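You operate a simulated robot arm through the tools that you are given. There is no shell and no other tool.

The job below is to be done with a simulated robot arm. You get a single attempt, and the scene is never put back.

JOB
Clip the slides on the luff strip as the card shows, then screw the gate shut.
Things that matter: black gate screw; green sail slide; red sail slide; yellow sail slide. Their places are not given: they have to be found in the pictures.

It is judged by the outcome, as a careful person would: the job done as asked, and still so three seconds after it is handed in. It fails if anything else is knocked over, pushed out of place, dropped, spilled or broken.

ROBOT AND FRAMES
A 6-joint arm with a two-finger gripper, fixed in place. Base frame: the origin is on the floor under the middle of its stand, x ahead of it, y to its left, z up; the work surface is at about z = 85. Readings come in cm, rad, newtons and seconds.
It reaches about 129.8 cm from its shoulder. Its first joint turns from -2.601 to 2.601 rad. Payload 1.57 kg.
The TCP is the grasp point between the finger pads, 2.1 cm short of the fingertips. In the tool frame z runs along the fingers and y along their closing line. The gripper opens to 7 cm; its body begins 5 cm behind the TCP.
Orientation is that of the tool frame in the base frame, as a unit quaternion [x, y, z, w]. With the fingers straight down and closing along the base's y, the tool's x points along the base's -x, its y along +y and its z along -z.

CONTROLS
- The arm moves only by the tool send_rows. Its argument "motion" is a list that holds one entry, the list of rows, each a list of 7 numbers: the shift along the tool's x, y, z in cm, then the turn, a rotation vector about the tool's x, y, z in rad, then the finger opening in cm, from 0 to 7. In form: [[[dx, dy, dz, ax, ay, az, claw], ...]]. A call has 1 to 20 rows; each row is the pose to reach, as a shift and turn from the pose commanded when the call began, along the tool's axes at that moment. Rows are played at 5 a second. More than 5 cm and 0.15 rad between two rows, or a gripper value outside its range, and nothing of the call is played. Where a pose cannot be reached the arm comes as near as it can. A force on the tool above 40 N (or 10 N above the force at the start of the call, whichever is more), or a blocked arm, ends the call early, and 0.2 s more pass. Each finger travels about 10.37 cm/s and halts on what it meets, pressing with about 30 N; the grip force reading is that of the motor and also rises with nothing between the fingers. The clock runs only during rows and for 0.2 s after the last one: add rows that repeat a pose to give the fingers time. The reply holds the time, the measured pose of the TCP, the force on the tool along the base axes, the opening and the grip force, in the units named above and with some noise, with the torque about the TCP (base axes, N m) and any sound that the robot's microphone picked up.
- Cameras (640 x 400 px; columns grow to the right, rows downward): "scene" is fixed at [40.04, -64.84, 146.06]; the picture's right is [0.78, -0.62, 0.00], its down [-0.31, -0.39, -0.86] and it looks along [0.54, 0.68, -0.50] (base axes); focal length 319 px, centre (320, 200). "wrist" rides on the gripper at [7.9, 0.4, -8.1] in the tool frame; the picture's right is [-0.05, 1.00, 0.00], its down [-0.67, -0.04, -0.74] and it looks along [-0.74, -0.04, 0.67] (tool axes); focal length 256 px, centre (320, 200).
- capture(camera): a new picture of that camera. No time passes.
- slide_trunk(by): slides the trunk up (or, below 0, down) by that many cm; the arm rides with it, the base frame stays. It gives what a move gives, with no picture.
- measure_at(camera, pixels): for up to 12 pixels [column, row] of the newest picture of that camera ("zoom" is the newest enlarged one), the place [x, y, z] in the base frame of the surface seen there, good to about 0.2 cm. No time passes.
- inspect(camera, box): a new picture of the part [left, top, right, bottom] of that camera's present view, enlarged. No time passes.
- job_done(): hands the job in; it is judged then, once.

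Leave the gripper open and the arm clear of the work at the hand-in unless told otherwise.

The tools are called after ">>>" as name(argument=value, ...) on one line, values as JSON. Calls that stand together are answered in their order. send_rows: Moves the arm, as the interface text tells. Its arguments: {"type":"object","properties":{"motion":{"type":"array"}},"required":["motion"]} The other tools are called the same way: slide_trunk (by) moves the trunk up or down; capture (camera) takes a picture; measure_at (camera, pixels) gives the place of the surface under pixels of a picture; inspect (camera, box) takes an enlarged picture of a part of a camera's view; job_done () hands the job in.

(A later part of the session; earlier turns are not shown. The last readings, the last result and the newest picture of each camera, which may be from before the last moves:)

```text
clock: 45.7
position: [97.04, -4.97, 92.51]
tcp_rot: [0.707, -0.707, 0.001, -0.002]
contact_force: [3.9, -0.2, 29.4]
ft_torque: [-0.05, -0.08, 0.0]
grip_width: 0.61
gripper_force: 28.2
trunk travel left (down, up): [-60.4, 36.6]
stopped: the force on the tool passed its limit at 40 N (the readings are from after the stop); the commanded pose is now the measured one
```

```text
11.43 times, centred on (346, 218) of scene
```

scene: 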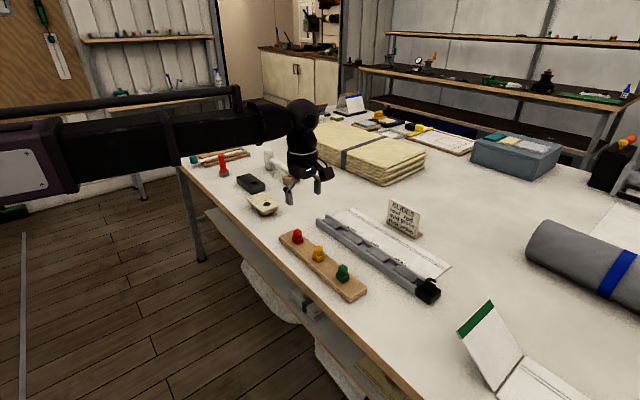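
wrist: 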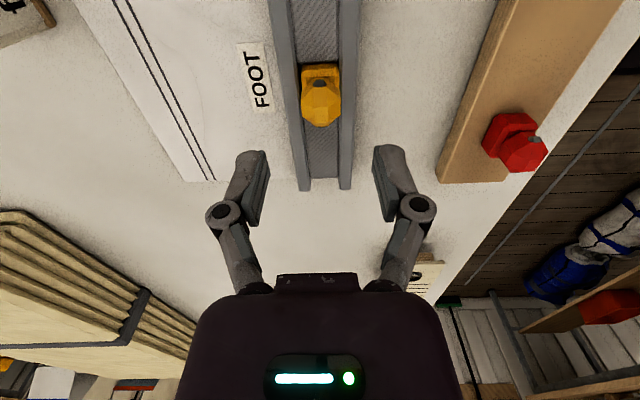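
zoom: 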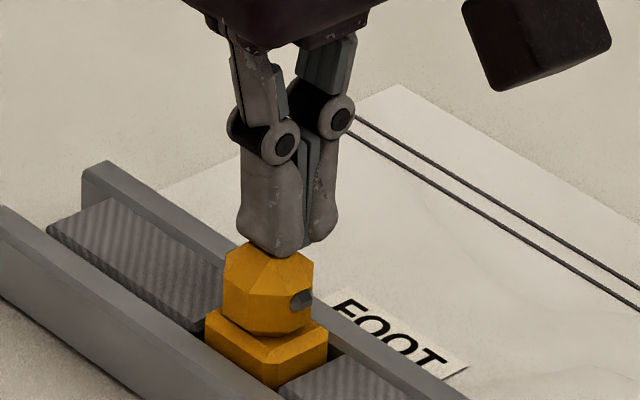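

Force limit reached with no travel: the yellow slide is bottomed in the FOOT gap. Raising 5 cm and going to the green slide at (82.45, -20.95).

>>> slide_trunk(by=5)

>>> send_rows(motion=[[[2.66, 2.43, 0, 0, 0, 0, 2], [5.32, 4.87, 0, 0, 0, 0, 4], [7.98, 7.3, 0, 0, 0, 0, 6], [10.63, 9.73, 0, 0, 0, 0, 7], [13.29, 12.17, 0, 0, 0, 0, 7], [15.95, 14.6, 0, 0, 0, 0, 7], [15.95, 14.6, 0, 0, 0, 0, 7], [15.95, 14.6, 0, 0, 0, 0, 7]]])

>>> send_rows(motion=[[[0, 0, 0, 0, 0, 0, 7]]])

>>> send_rows(motion=[[[0, 0, 0, 0, 0, 0, 7]]])

>>> capture(camera="wrist")

>>> inspect(camera="scene", box=[290, 180, 410, 290])

```text
clock: 46.6
position: [97.14, -4.88, 97.2]
tcp_rot: [-0.707, 0.707, -0.001, 0.0]
contact_force: [-0.4, 0.9, 0.4]
ft_torque: [0.0, -0.03, -0.01]
grip_width: 0.01
gripper_force: 28.6
trunk travel left (down, up): [-65.4, 31.6]
```

```text
clock: 48.4
position: [82.55, -20.79, 97.3]
tcp_rot: [-0.707, 0.708, 0.0, 0.0]
contact_force: [-0.1, 0.6, -0.6]
ft_torque: [-0.02, -0.01, -0.02]
grip_width: 7.01
gripper_force: 0.0
trunk travel left (down, up): [-65.4, 31.6]
```

```text
clock: 48.8
position: [82.52, -20.77, 97.28]
tcp_rot: [-0.707, 0.707, -0.001, 0.0]
contact_force: [-0.2, -0.4, -0.5]
ft_torque: [-0.02, 0.01, -0.01]
grip_width: 7.0
gripper_force: 0.0
trunk travel left (down, up): [-65.4, 31.6]
```

```text
clock: 49.2
position: [82.66, -20.85, 97.2]
tcp_rot: [0.707, -0.707, 0.001, 0.0]
contact_force: [-0.4, 0.0, 0.8]
ft_torque: [-0.04, 0.0, 0.02]
grip_width: 7.01
gripper_force: 0.1
trunk travel left (down, up): [-65.4, 31.6]
```

```text
taken
```

wrist: 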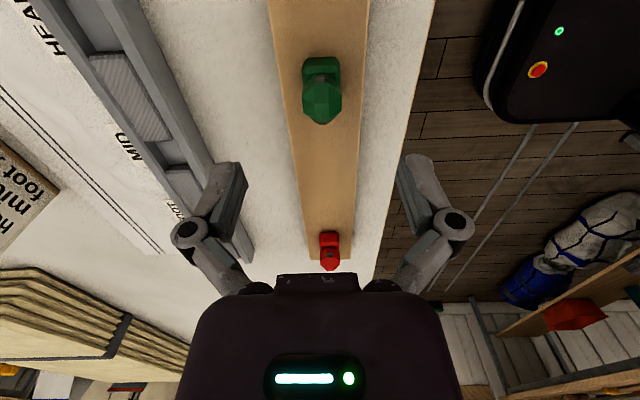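

```text
3.64 times, centred on (350, 235) of scene
```

zoom: 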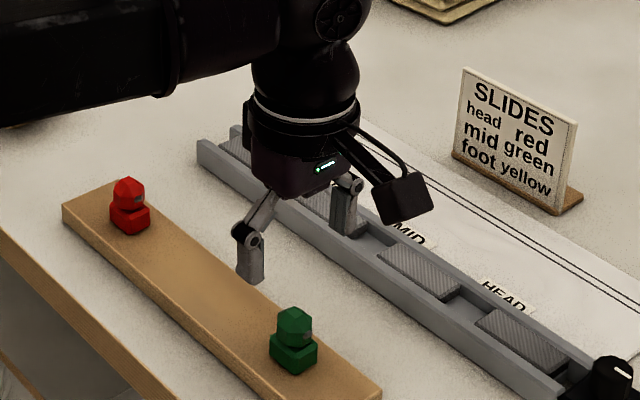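

TCP ≈(82.58, -20.80, 97.25). Nudging to (82.48, -20.95), lowering first 4 cm to z≈93.3.

>>> send_rows(motion=[[[0.15, 0.1, 0, 0, 0, 0, 7], [0.15, 0.1, 0, 0, 0, 0, 7]]])

>>> slide_trunk(by=-4)

>>> inspect(camera="wrist", box=[220, 60, 420, 220])

```text
clock: 49.8
position: [82.58, -21.08, 97.29]
tcp_rot: [-0.707, 0.707, 0.0, 0.001]
contact_force: [0.4, 0.1, -0.2]
ft_torque: [0.0, 0.0, -0.02]
grip_width: 7.0
gripper_force: 0.1
trunk travel left (down, up): [-65.4, 31.6]
```

```text
clock: 50.7
position: [82.48, -21.0, 93.21]
tcp_rot: [0.708, -0.707, 0.0, 0.0]
contact_force: [-0.6, 0.6, 0.7]
ft_torque: [0.01, 0.0, 0.04]
grip_width: 6.99
gripper_force: 0.1
trunk travel left (down, up): [-61.4, 35.6]
```

```text
2.50 times, centred on (320, 140) of wrist
```

zoom: 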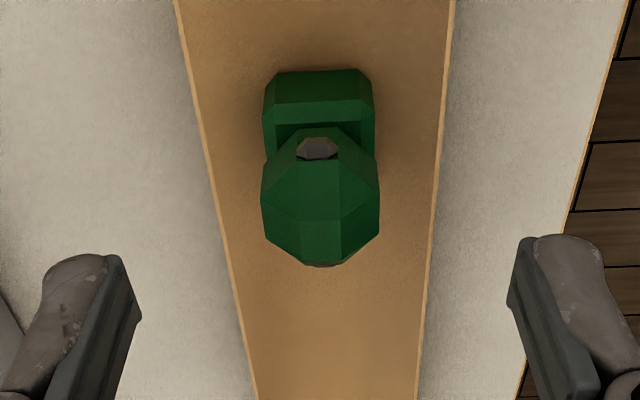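

Lowering 2.3 to z≈90.9 and closing on the green head.

>>> slide_trunk(by=-2.3)

>>> send_rows(motion=[[[0, 0, 0, 0, 0, 0, 4.5], [0, 0, 0, 0, 0, 0, 3.2], [0, 0, 0, 0, 0, 0, 2.5], [0, 0, 0, 0, 0, 0, 2], [0, 0, 0, 0, 0, 0, 1.5], [0, 0, 0, 0, 0, 0, 1.5]]])

>>> slide_trunk(by=5)

>>> inspect(camera="scene", box=[310, 220, 380, 290])

>>> inspect(camera="wrist", box=[260, 80, 380, 200])

```text
clock: 51.4
position: [82.47, -20.95, 91.07]
tcp_rot: [-0.706, 0.708, -0.001, 0.001]
contact_force: [-0.3, 0.0, 0.3]
ft_torque: [0.0, -0.03, 0.01]
grip_width: 6.98
gripper_force: 0.0
trunk travel left (down, up): [-59.1, 37.9]
```

```text
clock: 52.8
position: [82.45, -21.06, 91.07]
tcp_rot: [0.707, -0.707, 0.0, 0.0]
contact_force: [0.2, 0.1, 0.7]
ft_torque: [0.0, 0.0, 0.01]
grip_width: 2.28
gripper_force: 29.7
trunk travel left (down, up): [-59.1, 37.9]
```

```text
clock: 53.7
position: [82.52, -20.97, 96.02]
tcp_rot: [0.707, -0.707, 0.0, 0.0]
contact_force: [-0.5, -0.6, -1.0]
ft_torque: [-0.02, 0.01, -0.02]
grip_width: 2.28
gripper_force: 29.6
trunk travel left (down, up): [-64.1, 32.9]
```

```text
5.71 times, centred on (345, 255) of scene
```

zoom: 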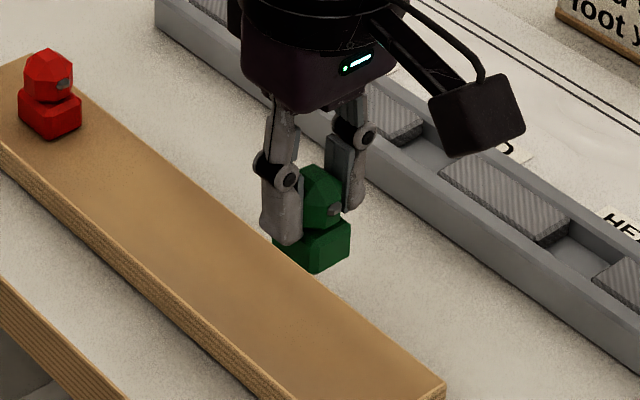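

```text
3.33 times, centred on (320, 140) of wrist
```

zoom: 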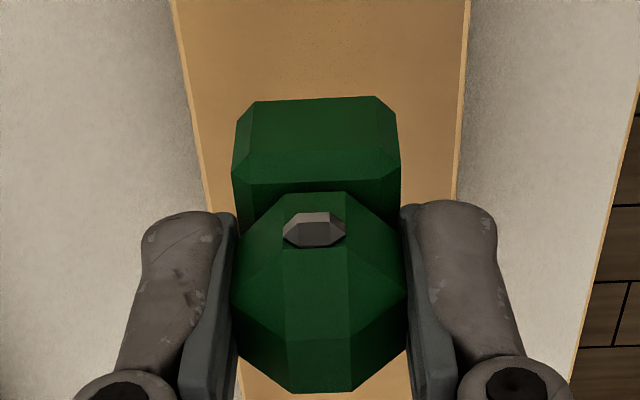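

Green held. TCP ≈(82.48, -20.99). Moving to the MID gap, TCP target (96.43, -15.0).

>>> send_rows(motion=[[[-1.2, -2.8, 0, 0, 0, 0, 1.5], [-2.4, -5.6, 0, 0, 0, 0, 1.5], [-3.6, -8.4, 0, 0, 0, 0, 1.5], [-4.8, -11.2, 0, 0, 0, 0, 1.5], [-5.99, -13.95, 0, 0, 0, 0, 1.5], [-5.99, -13.95, 0, 0, 0, 0, 1.5], [-5.99, -13.95, 0, 0, 0, 0, 1.5]]])

>>> slide_trunk(by=-4)

>>> send_rows(motion=[[[0, 0, 0, 0, 0, 0, 1.5]]])

>>> send_rows(motion=[[[0, 0, 0, 0, 0, 0, 1.5]]])

>>> inspect(camera="wrist", box=[260, 60, 380, 180])

>>> inspect(camera="scene", box=[345, 220, 395, 255])

```text
clock: 55.3
position: [96.47, -15.15, 95.82]
tcp_rot: [-0.707, 0.707, -0.001, 0.001]
contact_force: [0.0, 1.1, -1.4]
ft_torque: [-0.04, 0.02, -0.01]
grip_width: 2.26
gripper_force: 29.7
trunk travel left (down, up): [-64.1, 32.9]
```

```text
clock: 56.1
position: [96.46, -15.22, 91.95]
tcp_rot: [0.707, -0.707, 0.0, -0.001]
contact_force: [0.0, 0.0, 0.0]
ft_torque: [0.02, 0.03, -0.01]
grip_width: 2.26
gripper_force: 29.6
trunk travel left (down, up): [-60.1, 36.9]
```

```text
clock: 56.5
position: [96.55, -15.18, 92.06]
tcp_rot: [-0.707, 0.707, -0.001, 0.0]
contact_force: [0.8, -0.1, -0.1]
ft_torque: [-0.02, 0.01, 0.04]
grip_width: 2.28
gripper_force: 29.7
trunk travel left (down, up): [-60.1, 36.9]
```

```text
clock: 56.9
position: [96.59, -15.19, 91.89]
tcp_rot: [0.707, -0.707, 0.001, 0.0]
contact_force: [-0.7, -0.2, 0.0]
ft_torque: [0.01, -0.02, -0.03]
grip_width: 2.29
gripper_force: 29.9
trunk travel left (down, up): [-60.1, 36.9]
```

```text
3.33 times, centred on (320, 120) of wrist
```

zoom: 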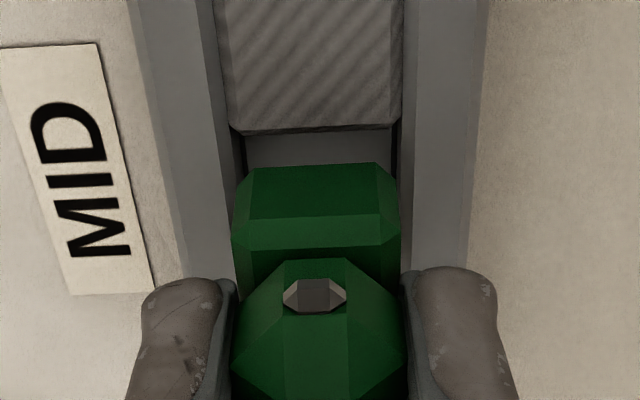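

```text
11.43 times, centred on (370, 238) of scene
```

zoom: 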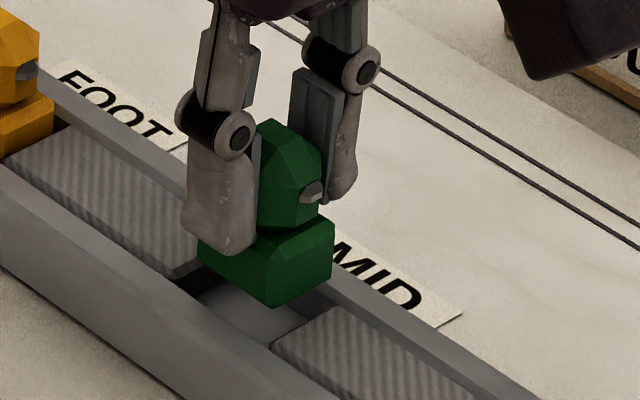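

TCP averages (96.52, -15.19); shifting to (96.44, -14.99), then lowering 1 cm.

>>> send_rows(motion=[[[-0.2, 0.08, 0, 0, 0, 0, 1.5], [-0.2, 0.08, 0, 0, 0, 0, 1.5]]])

>>> slide_trunk(by=-0.5)

>>> inspect(camera="wrist", box=[260, 60, 380, 180])

```text
clock: 57.5
position: [96.45, -14.98, 91.84]
tcp_rot: [-0.707, 0.707, -0.001, 0.001]
contact_force: [-0.5, 0.4, -0.6]
ft_torque: [0.03, 0.0, 0.02]
grip_width: 2.29
gripper_force: 29.7
trunk travel left (down, up): [-60.1, 36.9]
```

```text
clock: 58.0
position: [96.58, -15.03, 91.51]
tcp_rot: [0.707, -0.707, 0.001, -0.001]
contact_force: [-0.1, 0.6, -0.5]
ft_torque: [0.02, 0.0, 0.0]
grip_width: 2.3
gripper_force: 29.5
trunk travel left (down, up): [-59.6, 37.4]
```

```text
3.33 times, centred on (320, 120) of wrist
```

zoom: 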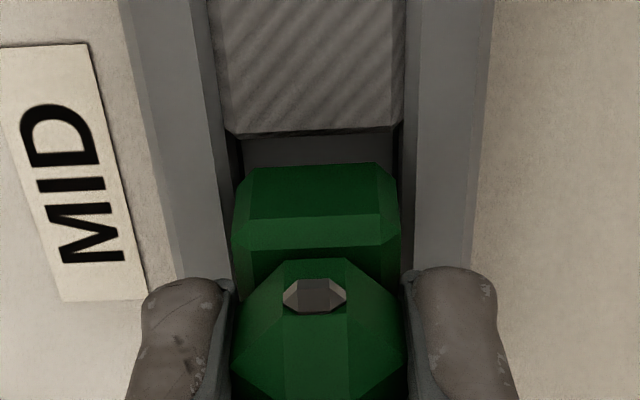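

No force yet; the slide bottom is near the wall tops. Lowering 0.3.

>>> slide_trunk(by=-0.3)

>>> slide_trunk(by=-0.2)

```text
clock: 58.6
position: [96.59, -15.06, 91.07]
tcp_rot: [-0.707, 0.707, 0.0, 0.001]
contact_force: [-0.4, 0.5, 0.0]
ft_torque: [-0.01, 0.0, 0.04]
grip_width: 2.27
gripper_force: 30.2
trunk travel left (down, up): [-59.3, 37.7]
```

```text
clock: 59.1
position: [96.47, -15.09, 90.95]
tcp_rot: [-0.707, 0.707, -0.001, 0.0]
contact_force: [-0.3, -0.6, 0.6]
ft_torque: [0.04, 0.03, 0.01]
grip_width: 2.3
gripper_force: 29.8
trunk travel left (down, up): [-59.1, 37.9]
```

It's entering freely. Continuing to the floor (expected near z≈90.45).

>>> slide_trunk(by=-0.25)

>>> slide_trunk(by=-0.15)

>>> slide_trunk(by=-0.1)

```text
clock: 59.6
position: [96.46, -15.01, 90.61]
tcp_rot: [0.707, -0.707, 0.001, -0.001]
contact_force: [-0.3, 0.7, -1.1]
ft_torque: [-0.04, 0.01, 0.02]
grip_width: 2.27
gripper_force: 29.9
trunk travel left (down, up): [-58.8, 38.2]
```

```text
clock: 60.1
position: [96.47, -15.06, 90.53]
tcp_rot: [0.707, -0.707, 0.001, -0.001]
contact_force: [0.2, 0.6, -0.2]
ft_torque: [-0.01, -0.01, 0.03]
grip_width: 2.27
gripper_force: 30.1
trunk travel left (down, up): [-58.7, 38.3]
```

```text
clock: 60.6
position: [96.53, -15.02, 90.49]
tcp_rot: [0.707, -0.707, 0.0, -0.001]
contact_force: [0.2, 0.1, 0.3]
ft_torque: [-0.02, 0.03, 0.0]
grip_width: 2.27
gripper_force: 30.1
trunk travel left (down, up): [-58.6, 38.4]
```

>>> slide_trunk(by=-0.15)

>>> slide_trunk(by=-0.1)

```text
clock: 61.1
position: [96.56, -15.0, 90.35]
tcp_rot: [-0.707, 0.707, -0.001, 0.001]
contact_force: [-0.1, 0.2, -0.3]
ft_torque: [0.01, 0.01, 0.02]
grip_width: 2.26
gripper_force: 29.7
trunk travel left (down, up): [-58.4, 38.6]
```

```text
clock: 61.6
position: [96.48, -15.01, 90.23]
tcp_rot: [-0.707, 0.707, -0.001, 0.001]
contact_force: [0.8, -0.7, 0.6]
ft_torque: [0.02, 0.01, 0.03]
grip_width: 2.28
gripper_force: 30.3
trunk travel left (down, up): [-58.3, 38.7]
```

Already 0.84 below the rack height and still free, so the true floor is lower than where yellow stopped. Continuing in small steps.

>>> slide_trunk(by=-0.1)

>>> slide_trunk(by=-0.1)

```text
clock: 62.2
position: [96.51, -14.98, 90.11]
tcp_rot: [0.708, -0.707, 0.0, -0.001]
contact_force: [2.8, 0.1, 6.1]
ft_torque: [0.01, -0.04, 0.03]
grip_width: 2.26
gripper_force: 29.9
trunk travel left (down, up): [-58.2, 38.8]
```

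```text
clock: 62.7
position: [96.42, -15.01, 90.13]
tcp_rot: [0.708, -0.707, 0.002, -0.001]
contact_force: [6.6, -1.1, 17.4]
ft_torque: [-0.03, -0.16, 0.0]
grip_width: 2.29
gripper_force: 30.1
trunk travel left (down, up): [-58.1, 38.9]
```

Flat contact at z≈90.12 (torque ~0), 17 N. Easing off, releasing, lifting, and comparing with the yellow slide.

>>> slide_trunk(by=0.15)

>>> send_rows(motion=[[[0, 0, 0, 0, 0, 0, 2.6], [0, 0, 0, 0, 0, 0, 3.5], [0, 0, 0, 0, 0, 0, 5], [0, 0, 0, 0, 0, 0, 5]]])

>>> slide_trunk(by=7)

>>> inspect(camera="scene", box=[354, 226, 386, 250])

>>> inspect(camera="scene", box=[325, 205, 405, 265])

```text
clock: 63.2
position: [96.32, -15.1, 90.19]
tcp_rot: [-0.707, 0.707, -0.001, 0.001]
contact_force: [1.1, 0.6, 2.8]
ft_torque: [0.0, -0.01, 0.02]
grip_width: 2.28
gripper_force: 30.3
trunk travel left (down, up): [-58.3, 38.7]
```

```text
clock: 64.2
position: [96.42, -15.04, 90.14]
tcp_rot: [0.707, -0.707, 0.001, 0.0]
contact_force: [-0.4, 0.2, -0.8]
ft_torque: [0.0, 0.02, 0.02]
grip_width: 5.0
gripper_force: 0.0
trunk travel left (down, up): [-58.3, 38.7]
```

```text
clock: 65.3
position: [96.5, -15.03, 97.12]
tcp_rot: [0.708, -0.706, 0.001, -0.001]
contact_force: [-0.9, 1.0, 0.1]
ft_torque: [0.01, -0.01, -0.01]
grip_width: 5.01
gripper_force: 0.1
trunk travel left (down, up): [-65.3, 31.7]
```

```text
16.00 times, centred on (370, 238) of scene
```

zoom: 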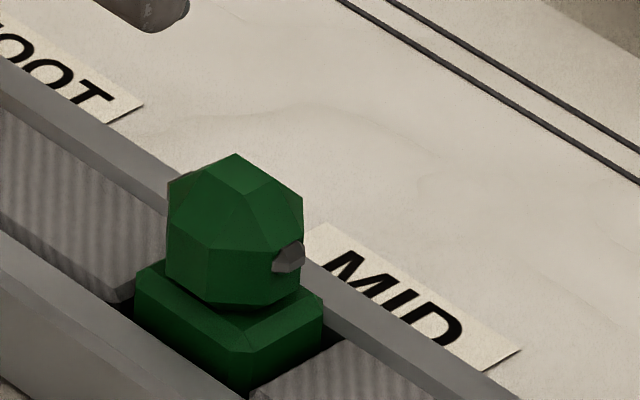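

```text
6.67 times, centred on (365, 235) of scene
```

zoom: 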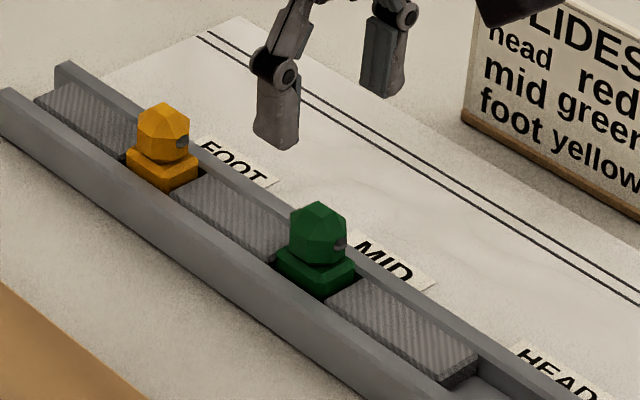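

>>> inspect(camera="scene", box=[354, 226, 386, 250])

>>> measure_at(camera="zoom", pixels=[[155, 280], [170, 290], [195, 310], [220, 330], [245, 330], [270, 318], [290, 308], [310, 295], [235, 160], [222, 185], [255, 185], [345, 200]])

>>> inspect(camera="wrist", box=[260, 20, 380, 120])

```text
16.00 times, centred on (370, 238) of scene
```

zoom: 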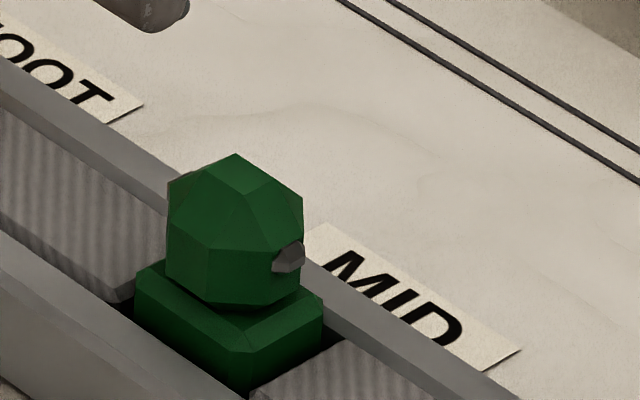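

```text
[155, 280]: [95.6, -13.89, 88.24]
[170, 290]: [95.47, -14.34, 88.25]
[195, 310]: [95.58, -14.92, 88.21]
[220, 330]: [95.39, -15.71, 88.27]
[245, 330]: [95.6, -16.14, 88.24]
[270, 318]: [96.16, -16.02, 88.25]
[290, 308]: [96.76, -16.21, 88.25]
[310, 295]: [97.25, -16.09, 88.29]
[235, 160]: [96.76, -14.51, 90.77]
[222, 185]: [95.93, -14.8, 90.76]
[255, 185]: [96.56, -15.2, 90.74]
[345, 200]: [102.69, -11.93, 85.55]
```

```text
4.00 times, centred on (320, 70) of wrist
```

zoom: 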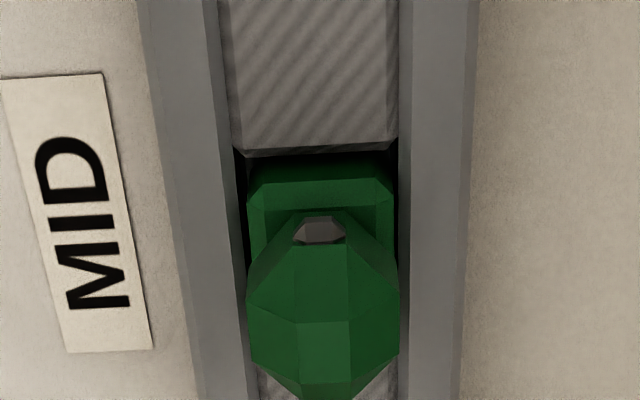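

Green base top is 88.25 – same as yellow's earlier 88.27. Re-measuring yellow after the press.

>>> inspect(camera="scene", box=[330, 210, 362, 234])

>>> measure_at(camera="zoom", pixels=[[180, 295], [195, 303], [215, 318], [235, 335], [255, 340], [280, 328], [300, 318], [318, 308], [245, 175], [235, 200], [265, 200], [145, 290]])

```text
16.00 times, centred on (346, 222) of scene
```

zoom: 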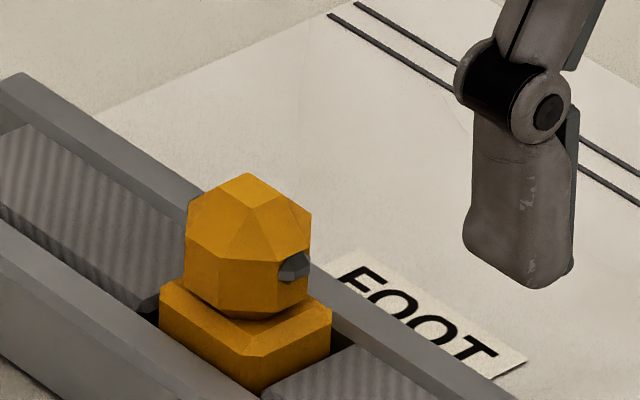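

```text
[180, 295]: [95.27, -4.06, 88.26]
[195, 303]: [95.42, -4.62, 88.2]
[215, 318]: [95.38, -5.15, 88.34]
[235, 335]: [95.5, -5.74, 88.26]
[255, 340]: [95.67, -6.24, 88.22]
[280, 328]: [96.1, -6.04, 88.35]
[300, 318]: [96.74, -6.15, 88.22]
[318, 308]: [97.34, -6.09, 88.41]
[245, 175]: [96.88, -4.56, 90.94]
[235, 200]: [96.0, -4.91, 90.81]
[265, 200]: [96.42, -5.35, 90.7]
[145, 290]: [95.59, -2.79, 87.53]
```

Both are seated at the same height (88.25–88.28). Now the red slide: moving to (82.47, -1.0) at this height with the gripper open.

>>> send_rows(motion=[[[-2.81, 2.8, 0, 0, 0, 0, 6], [-5.62, 5.6, 0, 0, 0, 0, 7], [-8.43, 8.4, 0, 0, 0, 0, 7], [-11.24, 11.2, 0, 0, 0, 0, 7], [-14.03, 13.98, 0, 0, 0, 0, 7], [-14.03, 13.98, 0, 0, 0, 0, 7], [-14.03, 13.98, 0, 0, 0, 0, 7]]])

>>> slide_trunk(by=-3.8)

>>> send_rows(motion=[[[0, 0, 0, 0, 0, 0, 7]]])

>>> send_rows(motion=[[[0, 0, 0, 0, 0, 0, 7]]])

>>> capture(camera="wrist")

>>> inspect(camera="scene", box=[260, 190, 340, 260])

```text
clock: 66.9
position: [82.43, -0.93, 97.19]
tcp_rot: [-0.707, 0.707, 0.0, 0.002]
contact_force: [-0.3, -0.1, -0.3]
ft_torque: [-0.01, 0.02, 0.04]
grip_width: 7.0
gripper_force: 0.1
trunk travel left (down, up): [-65.3, 31.7]
```

```text
clock: 67.7
position: [82.4, -0.93, 93.42]
tcp_rot: [-0.707, 0.707, -0.001, 0.001]
contact_force: [-0.3, 0.1, 0.4]
ft_torque: [0.01, -0.01, -0.02]
grip_width: 6.99
gripper_force: 0.1
trunk travel left (down, up): [-61.5, 35.5]
```

```text
clock: 68.1
position: [82.38, -0.99, 93.36]
tcp_rot: [-0.707, 0.707, -0.001, 0.001]
contact_force: [-0.2, 0.2, -0.4]
ft_torque: [-0.02, -0.02, 0.0]
grip_width: 6.99
gripper_force: 0.2
trunk travel left (down, up): [-61.5, 35.5]
```

```text
clock: 68.5
position: [82.36, -1.15, 93.3]
tcp_rot: [-0.707, 0.708, -0.001, 0.001]
contact_force: [-0.2, -0.1, 0.6]
ft_torque: [-0.02, -0.04, -0.01]
grip_width: 7.0
gripper_force: 0.0
trunk travel left (down, up): [-61.5, 35.5]
```

```text
taken
```

wrist: 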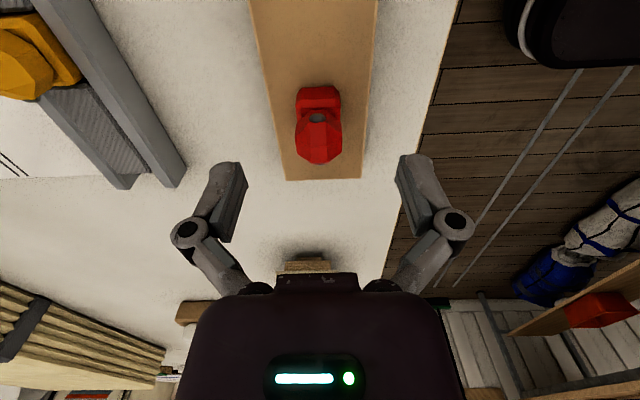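

```text
5.71 times, centred on (300, 225) of scene
```

zoom: 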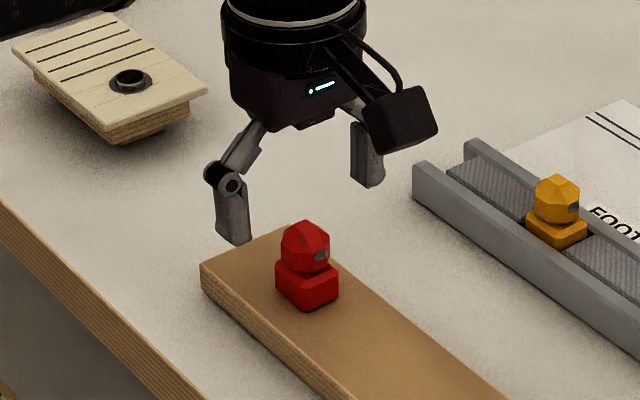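

Aligned within ~0.1. Lowering 2.3, gripping red and lifting.

>>> send_rows(motion=[[[0, -0.06, 0, 0, 0, 0, 7], [0, -0.06, 0, 0, 0, 0, 7]]])

>>> slide_trunk(by=-2.3)

>>> send_rows(motion=[[[0, 0, 0, 0, 0, 0, 4.5], [0, 0, 0, 0, 0, 0, 3.2], [0, 0, 0, 0, 0, 0, 2.5], [0, 0, 0, 0, 0, 0, 2], [0, 0, 0, 0, 0, 0, 1.5], [0, 0, 0, 0, 0, 0, 1.5]]])

>>> slide_trunk(by=5)

>>> inspect(camera="scene", box=[260, 190, 340, 260])

>>> inspect(camera="wrist", box=[260, 80, 380, 200])

```text
clock: 69.1
position: [82.56, -0.94, 93.27]
tcp_rot: [-0.707, 0.707, 0.0, 0.0]
contact_force: [0.1, 0.1, 0.8]
ft_torque: [-0.01, -0.03, -0.01]
grip_width: 7.0
gripper_force: 0.0
trunk travel left (down, up): [-61.5, 35.5]
```

```text
clock: 69.8
position: [82.53, -0.96, 91.13]
tcp_rot: [-0.707, 0.707, 0.0, 0.001]
contact_force: [0.2, -0.2, -0.1]
ft_torque: [0.0, -0.01, 0.01]
grip_width: 7.0
gripper_force: 0.2
trunk travel left (down, up): [-59.2, 37.8]
```

```text
clock: 71.2
position: [82.59, -1.04, 91.01]
tcp_rot: [-0.707, 0.707, 0.0, 0.001]
contact_force: [0.2, 0.6, 0.6]
ft_torque: [0.01, 0.01, 0.0]
grip_width: 2.28
gripper_force: 30.3
trunk travel left (down, up): [-59.2, 37.8]
```

```text
clock: 72.1
position: [82.46, -0.96, 95.96]
tcp_rot: [0.707, -0.707, 0.0, 0.0]
contact_force: [0.5, 0.5, -0.4]
ft_torque: [0.01, -0.02, -0.01]
grip_width: 2.29
gripper_force: 29.6
trunk travel left (down, up): [-64.2, 32.8]
```

```text
5.71 times, centred on (300, 225) of scene
```

zoom: 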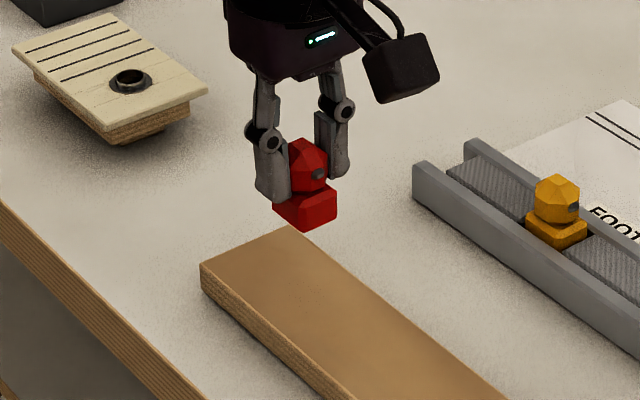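

```text
3.33 times, centred on (320, 140) of wrist
```

zoom: 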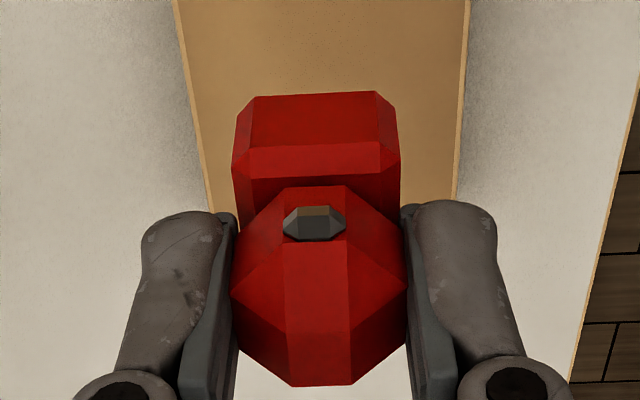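

Red held. Moving to the HEAD gap, TCP target (96.46, -25.0); path stays at slide bottom z≈92, clear of the other slides.

>>> send_rows(motion=[[[3.43, -1.99, 0, 0, 0, 0, 1.5], [6.86, -3.98, 0, 0, 0, 0, 1.5], [10.29, -5.97, 0, 0, 0, 0, 1.5], [13.72, -7.96, 0, 0, 0, 0, 1.5], [17.15, -9.95, 0, 0, 0, 0, 1.5], [20.58, -11.94, 0, 0, 0, 0, 1.5], [24.02, -13.93, 0, 0, 0, 0, 1.5], [24.02, -13.93, 0, 0, 0, 0, 1.5], [24.02, -13.93, 0, 0, 0, 0, 1.5]]])

>>> slide_trunk(by=-4)

>>> send_rows(motion=[[[0, 0, 0, 0, 0, 0, 1.5]]])

>>> send_rows(motion=[[[0, 0, 0, 0, 0, 0, 1.5]]])

>>> send_rows(motion=[[[0, 0, 0, 0, 0, 0, 1.5]]])

>>> inspect(camera="wrist", box=[260, 60, 380, 180])

>>> inspect(camera="scene", box=[370, 235, 420, 270])

```text
clock: 74.1
position: [96.52, -25.21, 96.03]
tcp_rot: [0.707, -0.707, 0.001, -0.001]
contact_force: [1.1, 0.9, -0.5]
ft_torque: [0.0, 0.0, 0.05]
grip_width: 2.27
gripper_force: 30.1
trunk travel left (down, up): [-64.2, 32.8]
```

```text
clock: 74.9
position: [96.49, -25.14, 91.98]
tcp_rot: [0.707, -0.707, 0.0, 0.0]
contact_force: [-0.7, -0.4, 0.2]
ft_torque: [-0.01, -0.03, 0.04]
grip_width: 2.28
gripper_force: 29.9
trunk travel left (down, up): [-60.2, 36.8]
```

```text
clock: 75.3
position: [96.41, -25.06, 92.07]
tcp_rot: [0.707, -0.707, 0.001, -0.001]
contact_force: [0.5, 0.0, 0.2]
ft_torque: [-0.03, 0.02, -0.05]
grip_width: 2.31
gripper_force: 30.2
trunk travel left (down, up): [-60.2, 36.8]
```

```text
clock: 75.7
position: [96.42, -25.12, 92.14]
tcp_rot: [0.707, -0.707, 0.0, 0.0]
contact_force: [0.2, 0.0, -0.5]
ft_torque: [0.01, 0.01, 0.01]
grip_width: 2.3
gripper_force: 30.4
trunk travel left (down, up): [-60.2, 36.8]
```

```text
clock: 76.1
position: [96.54, -25.32, 92.07]
tcp_rot: [0.707, -0.707, 0.001, 0.0]
contact_force: [-1.1, -0.1, -0.5]
ft_torque: [-0.01, -0.01, 0.06]
grip_width: 2.29
gripper_force: 30.0
trunk travel left (down, up): [-60.2, 36.8]
```

```text
3.33 times, centred on (320, 120) of wrist
```

zoom: 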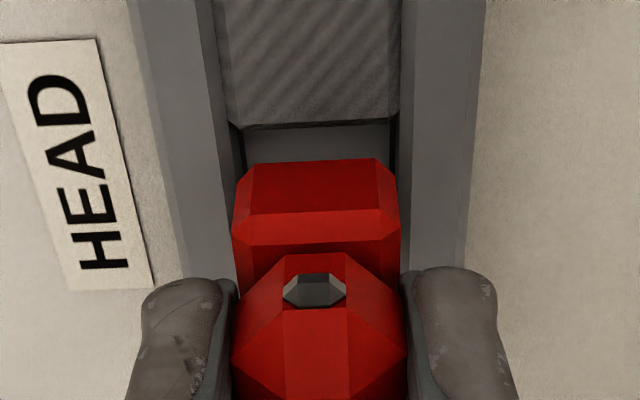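

```text
11.43 times, centred on (395, 252) of scene
```

zoom: 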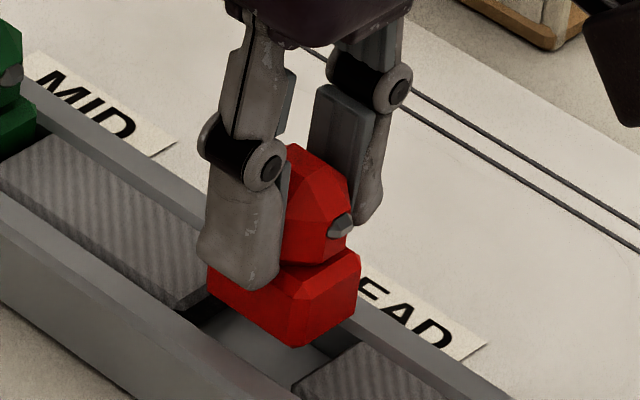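

TCP averages (96.48, -25.17); shifting y by +0.18 as for MID, then lowering step by step.

>>> send_rows(motion=[[[-0.18, 0, 0, 0, 0, 0, 1.5], [-0.18, 0, 0, 0, 0, 0, 1.5]]])

>>> slide_trunk(by=-0.6)

>>> slide_trunk(by=-0.3)

```text
clock: 76.7
position: [96.44, -24.92, 92.09]
tcp_rot: [-0.707, 0.707, -0.001, 0.001]
contact_force: [0.1, -0.5, 0.3]
ft_torque: [0.01, 0.0, -0.01]
grip_width: 2.29
gripper_force: 30.2
trunk travel left (down, up): [-60.2, 36.8]
```

```text
clock: 77.3
position: [96.55, -24.98, 91.54]
tcp_rot: [-0.707, 0.707, 0.0, 0.001]
contact_force: [0.2, 0.0, -0.6]
ft_torque: [-0.02, -0.01, 0.01]
grip_width: 2.27
gripper_force: 30.7
trunk travel left (down, up): [-59.6, 37.4]
```

```text
clock: 77.8
position: [96.56, -24.92, 91.16]
tcp_rot: [-0.707, 0.707, -0.001, 0.001]
contact_force: [-0.5, 0.0, 0.7]
ft_torque: [0.0, -0.01, 0.0]
grip_width: 2.28
gripper_force: 30.0
trunk travel left (down, up): [-59.3, 37.7]
```

No contact; it's entering. Continuing.

>>> slide_trunk(by=-0.3)

>>> slide_trunk(by=-0.3)

>>> slide_trunk(by=-0.2)

```text
clock: 78.3
position: [96.39, -24.96, 90.85]
tcp_rot: [-0.707, 0.707, 0.0, 0.001]
contact_force: [0.2, 0.3, -0.2]
ft_torque: [-0.05, 0.02, 0.0]
grip_width: 2.28
gripper_force: 29.9
trunk travel left (down, up): [-59.0, 38.0]
```

```text
clock: 78.8
position: [96.63, -24.91, 90.56]
tcp_rot: [-0.707, 0.707, -0.001, 0.001]
contact_force: [0.2, -0.3, -0.6]
ft_torque: [-0.05, 0.01, 0.0]
grip_width: 2.3
gripper_force: 29.8
trunk travel left (down, up): [-58.7, 38.3]
```

```text
clock: 79.3
position: [96.48, -24.98, 90.35]
tcp_rot: [-0.707, 0.707, -0.001, 0.0]
contact_force: [0.3, 0.8, 0.0]
ft_torque: [-0.02, -0.06, 0.01]
grip_width: 2.3
gripper_force: 29.6
trunk travel left (down, up): [-58.5, 38.5]
```

Still free at z≈90.35; floor expected near 90.15.

>>> slide_trunk(by=-0.12)

>>> slide_trunk(by=-0.12)

>>> slide_trunk(by=-0.1)

```text
clock: 79.9
position: [96.52, -25.06, 90.21]
tcp_rot: [-0.707, 0.707, -0.001, 0.001]
contact_force: [1.0, -0.4, 2.3]
ft_torque: [-0.02, -0.03, -0.01]
grip_width: 2.29
gripper_force: 29.9
trunk travel left (down, up): [-58.4, 38.6]
```

```text
clock: 80.4
position: [96.5, -25.03, 90.18]
tcp_rot: [0.707, -0.707, 0.001, -0.001]
contact_force: [5.7, -1.6, 15.6]
ft_torque: [-0.08, -0.11, 0.01]
grip_width: 2.26
gripper_force: 30.0
trunk travel left (down, up): [-58.3, 38.7]
```

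```text
clock: 80.9
position: [96.45, -24.93, 90.27]
tcp_rot: [-0.707, 0.707, -0.001, 0.001]
contact_force: [9.1, -2.7, 25.7]
ft_torque: [-0.07, -0.22, -0.01]
grip_width: 2.29
gripper_force: 30.1
trunk travel left (down, up): [-58.2, 38.8]
```

Bottomed flat with ~26 N. Easing off, releasing and lifting.

>>> slide_trunk(by=0.22)

>>> send_rows(motion=[[[0, 0, 0, 0, 0, 0, 2.6], [0, 0, 0, 0, 0, 0, 3.5], [0, 0, 0, 0, 0, 0, 5], [0, 0, 0, 0, 0, 0, 5]]])

>>> slide_trunk(by=8)

>>> inspect(camera="scene", box=[380, 238, 412, 262])

>>> inspect(camera="scene", box=[310, 195, 450, 305])

>>> capture(camera="wrist")

```text
clock: 81.4
position: [96.56, -24.9, 90.24]
tcp_rot: [-0.707, 0.708, 0.001, 0.0]
contact_force: [1.3, -1.1, 3.3]
ft_torque: [-0.02, -0.01, 0.01]
grip_width: 2.27
gripper_force: 29.5
trunk travel left (down, up): [-58.4, 38.6]
```

```text
clock: 82.4
position: [96.59, -24.99, 90.16]
tcp_rot: [-0.707, 0.707, -0.001, 0.0]
contact_force: [0.7, 0.8, 0.2]
ft_torque: [-0.02, 0.02, -0.01]
grip_width: 4.99
gripper_force: 0.1
trunk travel left (down, up): [-58.4, 38.6]
```

```text
clock: 83.6
position: [96.46, -24.96, 98.14]
tcp_rot: [0.708, -0.707, 0.0, -0.001]
contact_force: [0.5, -0.7, 0.6]
ft_torque: [-0.05, 0.0, -0.03]
grip_width: 4.99
gripper_force: 0.0
trunk travel left (down, up): [-66.4, 30.6]
```

```text
16.00 times, centred on (396, 250) of scene
```

zoom: 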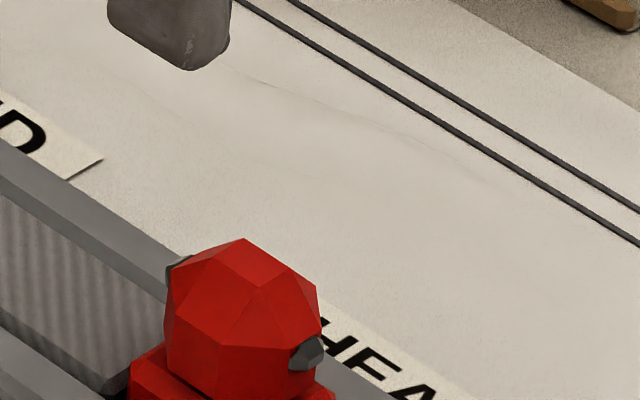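

```text
3.64 times, centred on (380, 250) of scene
```

zoom: 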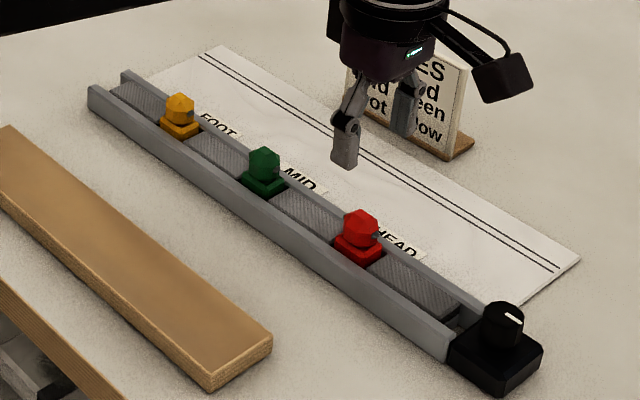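

```text
taken
```

wrist: 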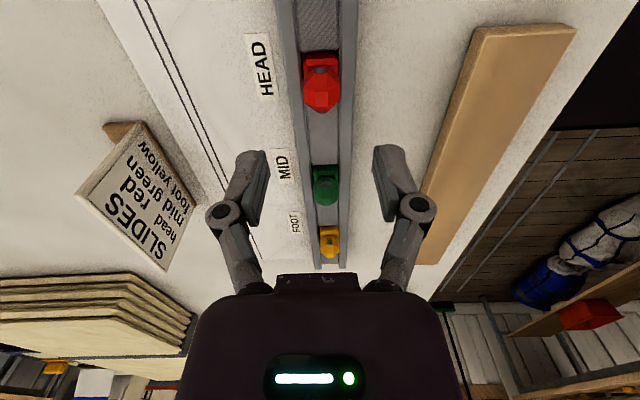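

All three slides sit under the right labels: yellow FOOT, green MID, red HEAD. Checking red closely, then the gate knob.

>>> inspect(camera="scene", box=[378, 243, 410, 267])

>>> measure_at(camera="zoom", pixels=[[175, 285], [195, 300], [215, 315], [240, 330], [265, 340], [290, 330], [315, 318], [340, 305], [272, 165], [260, 190], [290, 190], [100, 200]])

>>> inspect(camera="scene", box=[406, 268, 446, 304])

>>> measure_at(camera="zoom", pixels=[[330, 140], [345, 120], [300, 130], [390, 150], [310, 175], [375, 120], [345, 200], [300, 210], [385, 210], [200, 240], [400, 300], [490, 230]])

```text
16.00 times, centred on (394, 255) of scene
```

zoom: 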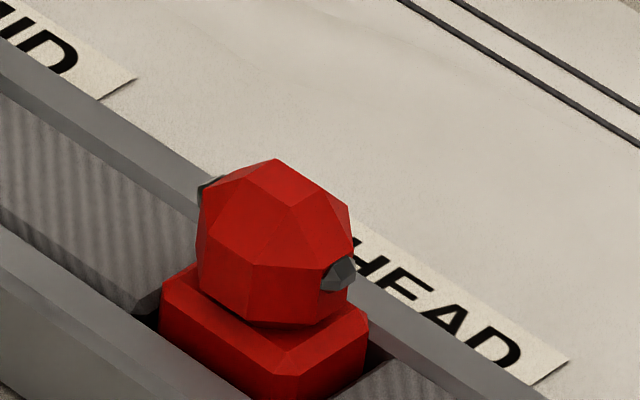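

```text
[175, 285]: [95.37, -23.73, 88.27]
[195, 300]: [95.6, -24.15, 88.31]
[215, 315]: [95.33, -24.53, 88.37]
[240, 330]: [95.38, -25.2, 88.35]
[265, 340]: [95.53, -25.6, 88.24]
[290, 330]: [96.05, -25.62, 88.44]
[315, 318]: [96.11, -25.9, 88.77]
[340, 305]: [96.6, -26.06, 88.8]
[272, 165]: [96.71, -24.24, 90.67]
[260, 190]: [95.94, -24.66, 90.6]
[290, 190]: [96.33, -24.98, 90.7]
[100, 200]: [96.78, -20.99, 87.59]
```

```text
11.11 times, centred on (426, 286) of scene
```

zoom: 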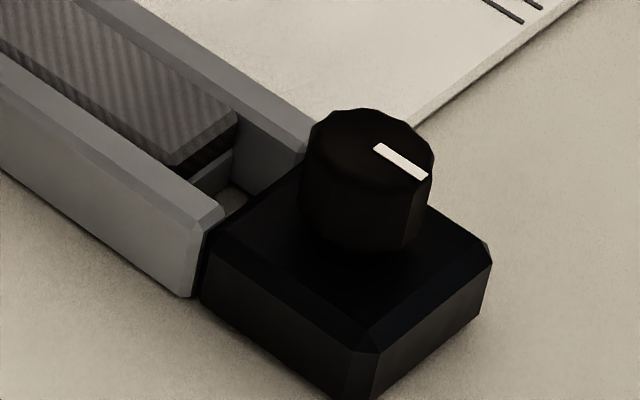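

```text
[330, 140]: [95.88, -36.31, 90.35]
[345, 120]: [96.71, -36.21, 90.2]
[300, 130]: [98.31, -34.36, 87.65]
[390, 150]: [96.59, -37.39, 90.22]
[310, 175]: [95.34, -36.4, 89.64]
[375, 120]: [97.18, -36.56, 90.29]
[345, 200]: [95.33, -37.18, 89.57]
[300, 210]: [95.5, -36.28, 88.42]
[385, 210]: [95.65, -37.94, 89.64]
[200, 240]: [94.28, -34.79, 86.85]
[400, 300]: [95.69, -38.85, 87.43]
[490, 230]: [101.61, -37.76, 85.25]
```

Red looks tilted: its -y/+x corner reads z≈88.8 versus 88.3 elsewhere. Inspecting it with the wrist camera.

>>> inspect(camera="wrist", box=[280, 30, 360, 130])

>>> measure_at(camera="zoom", pixels=[[265, 125], [300, 122], [340, 120], [370, 118], [262, 110], [375, 105], [320, 240], [330, 280], [255, 180], [390, 180], [320, 60], [320, 350]])

```text
4.00 times, centred on (320, 80) of wrist
```

zoom: 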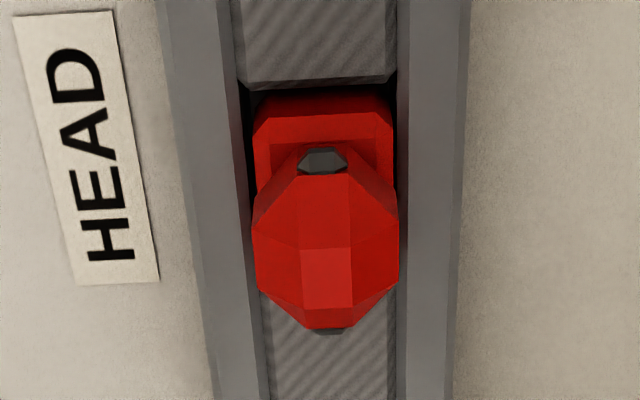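

```text
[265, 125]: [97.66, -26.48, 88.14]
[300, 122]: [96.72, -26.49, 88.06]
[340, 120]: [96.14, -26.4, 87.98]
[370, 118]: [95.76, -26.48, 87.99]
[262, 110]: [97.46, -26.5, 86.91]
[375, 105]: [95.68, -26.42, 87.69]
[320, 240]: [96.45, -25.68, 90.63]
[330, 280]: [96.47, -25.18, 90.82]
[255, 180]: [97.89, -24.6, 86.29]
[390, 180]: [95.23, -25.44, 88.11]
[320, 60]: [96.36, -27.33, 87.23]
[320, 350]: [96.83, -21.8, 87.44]
```

From the wrist view red's -y edge reads ≈88.05 and the head top 90.8, like the others; my scene samples likely hit the underside of the head. One more scene check at the base rim.

>>> inspect(camera="scene", box=[378, 246, 410, 270])

>>> measure_at(camera="zoom", pixels=[[170, 240], [185, 255], [220, 280], [250, 298], [285, 303], [310, 298], [335, 285], [355, 270], [360, 280], [300, 320], [340, 310], [200, 290]])

```text
16.00 times, centred on (394, 258) of scene
```

zoom: 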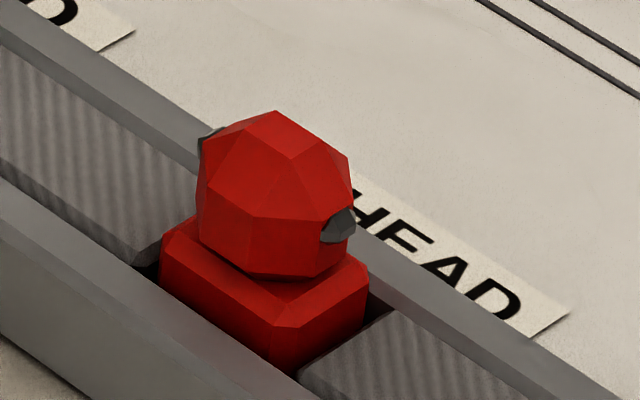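

```text
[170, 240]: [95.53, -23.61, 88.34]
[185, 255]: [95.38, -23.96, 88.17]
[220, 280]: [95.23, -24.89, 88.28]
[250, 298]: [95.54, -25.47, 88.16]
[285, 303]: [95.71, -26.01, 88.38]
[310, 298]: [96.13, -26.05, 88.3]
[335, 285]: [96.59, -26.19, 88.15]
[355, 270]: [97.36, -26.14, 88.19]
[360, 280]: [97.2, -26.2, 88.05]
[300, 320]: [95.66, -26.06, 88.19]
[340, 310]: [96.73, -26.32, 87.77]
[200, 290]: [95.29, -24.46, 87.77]
```

Red is level too (≈88.25). Now the gate screw. I'll measure nearby obstacles (leaflet, card) and move above the knob for a closer look.

>>> capture(camera="scene")

>>> measure_at(camera="scene", pixels=[[490, 303], [460, 332], [495, 385], [521, 355], [388, 202], [420, 215], [420, 236], [432, 285], [440, 290], [427, 283]])

```text
taken
```

scene: 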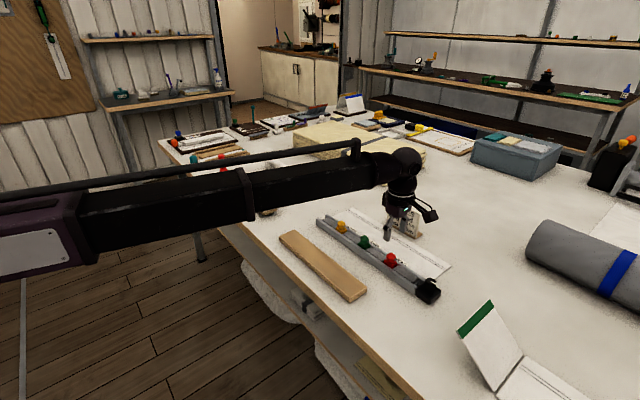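

```text
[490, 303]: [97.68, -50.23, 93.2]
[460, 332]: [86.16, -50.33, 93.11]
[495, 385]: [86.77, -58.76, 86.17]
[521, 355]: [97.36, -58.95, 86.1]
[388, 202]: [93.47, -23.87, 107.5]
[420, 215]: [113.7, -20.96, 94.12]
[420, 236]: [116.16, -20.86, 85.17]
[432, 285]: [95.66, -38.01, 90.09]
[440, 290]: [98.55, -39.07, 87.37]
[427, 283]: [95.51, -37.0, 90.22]
```

Leaflet top is at y≈-50, z≈93 – clear. Moving over the knob to about (96.4, -36.9) at z≈98.

>>> send_rows(motion=[[[4, 0, 0, 0, 0, 0, 7], [8, 0, 0, 0, 0, 0, 7], [11.9, 0.05, 0, 0, 0, 0, 7], [11.9, 0.05, 0, 0, 0, 0, 7], [11.9, 0.05, 0, 0, 0, 0, 7]]])

>>> capture(camera="wrist")

>>> inspect(camera="wrist", box=[260, 40, 380, 140])

>>> measure_at(camera="zoom", pixels=[[300, 200], [340, 200], [320, 180], [320, 230], [280, 210], [360, 210], [250, 150], [400, 150], [320, 120], [320, 300], [240, 250], [420, 250]])

```text
clock: 84.8
position: [96.73, -36.59, 98.19]
tcp_rot: [-0.707, 0.707, -0.001, 0.001]
contact_force: [-0.2, 0.3, 0.0]
ft_torque: [-0.02, 0.02, 0.05]
grip_width: 7.02
gripper_force: 0.1
trunk travel left (down, up): [-66.4, 30.6]
```

```text
taken
```

wrist: 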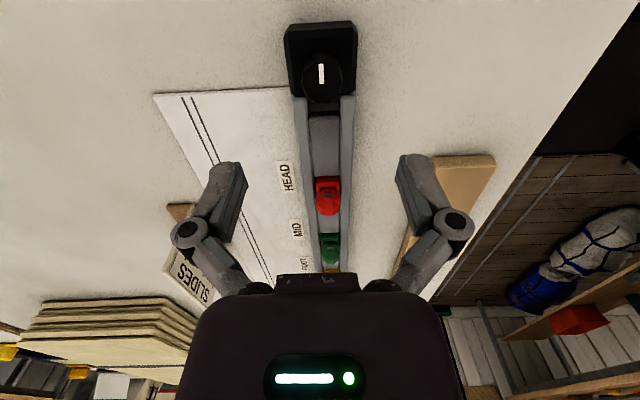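

```text
4.00 times, centred on (320, 90) of wrist
```

zoom: 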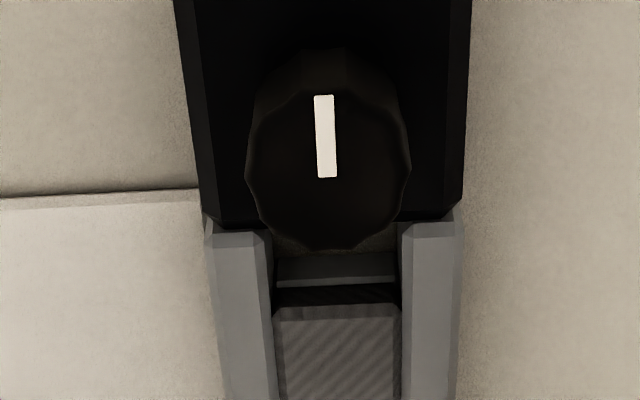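

```text
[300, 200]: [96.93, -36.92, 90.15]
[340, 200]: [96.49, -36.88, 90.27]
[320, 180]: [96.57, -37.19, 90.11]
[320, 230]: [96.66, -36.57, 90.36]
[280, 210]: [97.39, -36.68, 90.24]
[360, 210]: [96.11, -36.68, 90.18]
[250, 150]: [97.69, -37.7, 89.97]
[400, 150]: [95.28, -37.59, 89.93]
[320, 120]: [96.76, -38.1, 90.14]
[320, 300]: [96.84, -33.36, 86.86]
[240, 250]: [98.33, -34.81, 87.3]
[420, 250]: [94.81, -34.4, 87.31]
```

The knob's white mark points to -y. I'll sample along and across the knob's top to find its edges and centre.

>>> inspect(camera="wrist", box=[295, 45, 355, 110])

>>> measure_at(camera="zoom", pixels=[[330, 60], [330, 80], [330, 100], [330, 120], [330, 140], [330, 330], [330, 345], [330, 360], [210, 200], [225, 200], [440, 200], [455, 200]])

```text
6.15 times, centred on (325, 78) of wrist
```

zoom: 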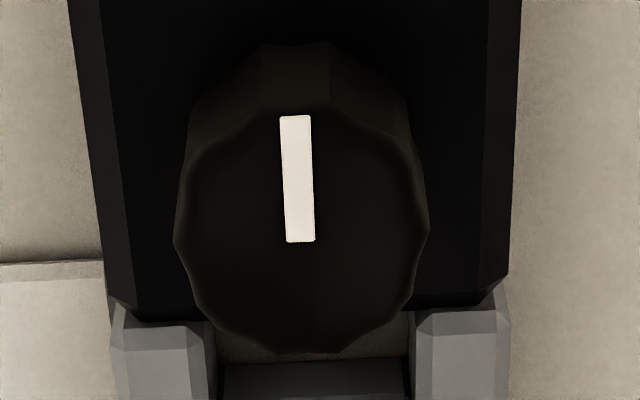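

```text
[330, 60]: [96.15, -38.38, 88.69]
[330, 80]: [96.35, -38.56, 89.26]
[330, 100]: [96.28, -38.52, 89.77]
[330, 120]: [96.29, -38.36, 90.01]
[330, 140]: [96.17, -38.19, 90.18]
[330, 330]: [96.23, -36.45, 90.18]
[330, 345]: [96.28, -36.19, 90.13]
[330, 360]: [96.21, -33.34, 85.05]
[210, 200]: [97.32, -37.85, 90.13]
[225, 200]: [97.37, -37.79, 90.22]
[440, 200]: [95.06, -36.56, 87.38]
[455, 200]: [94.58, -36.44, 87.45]
```

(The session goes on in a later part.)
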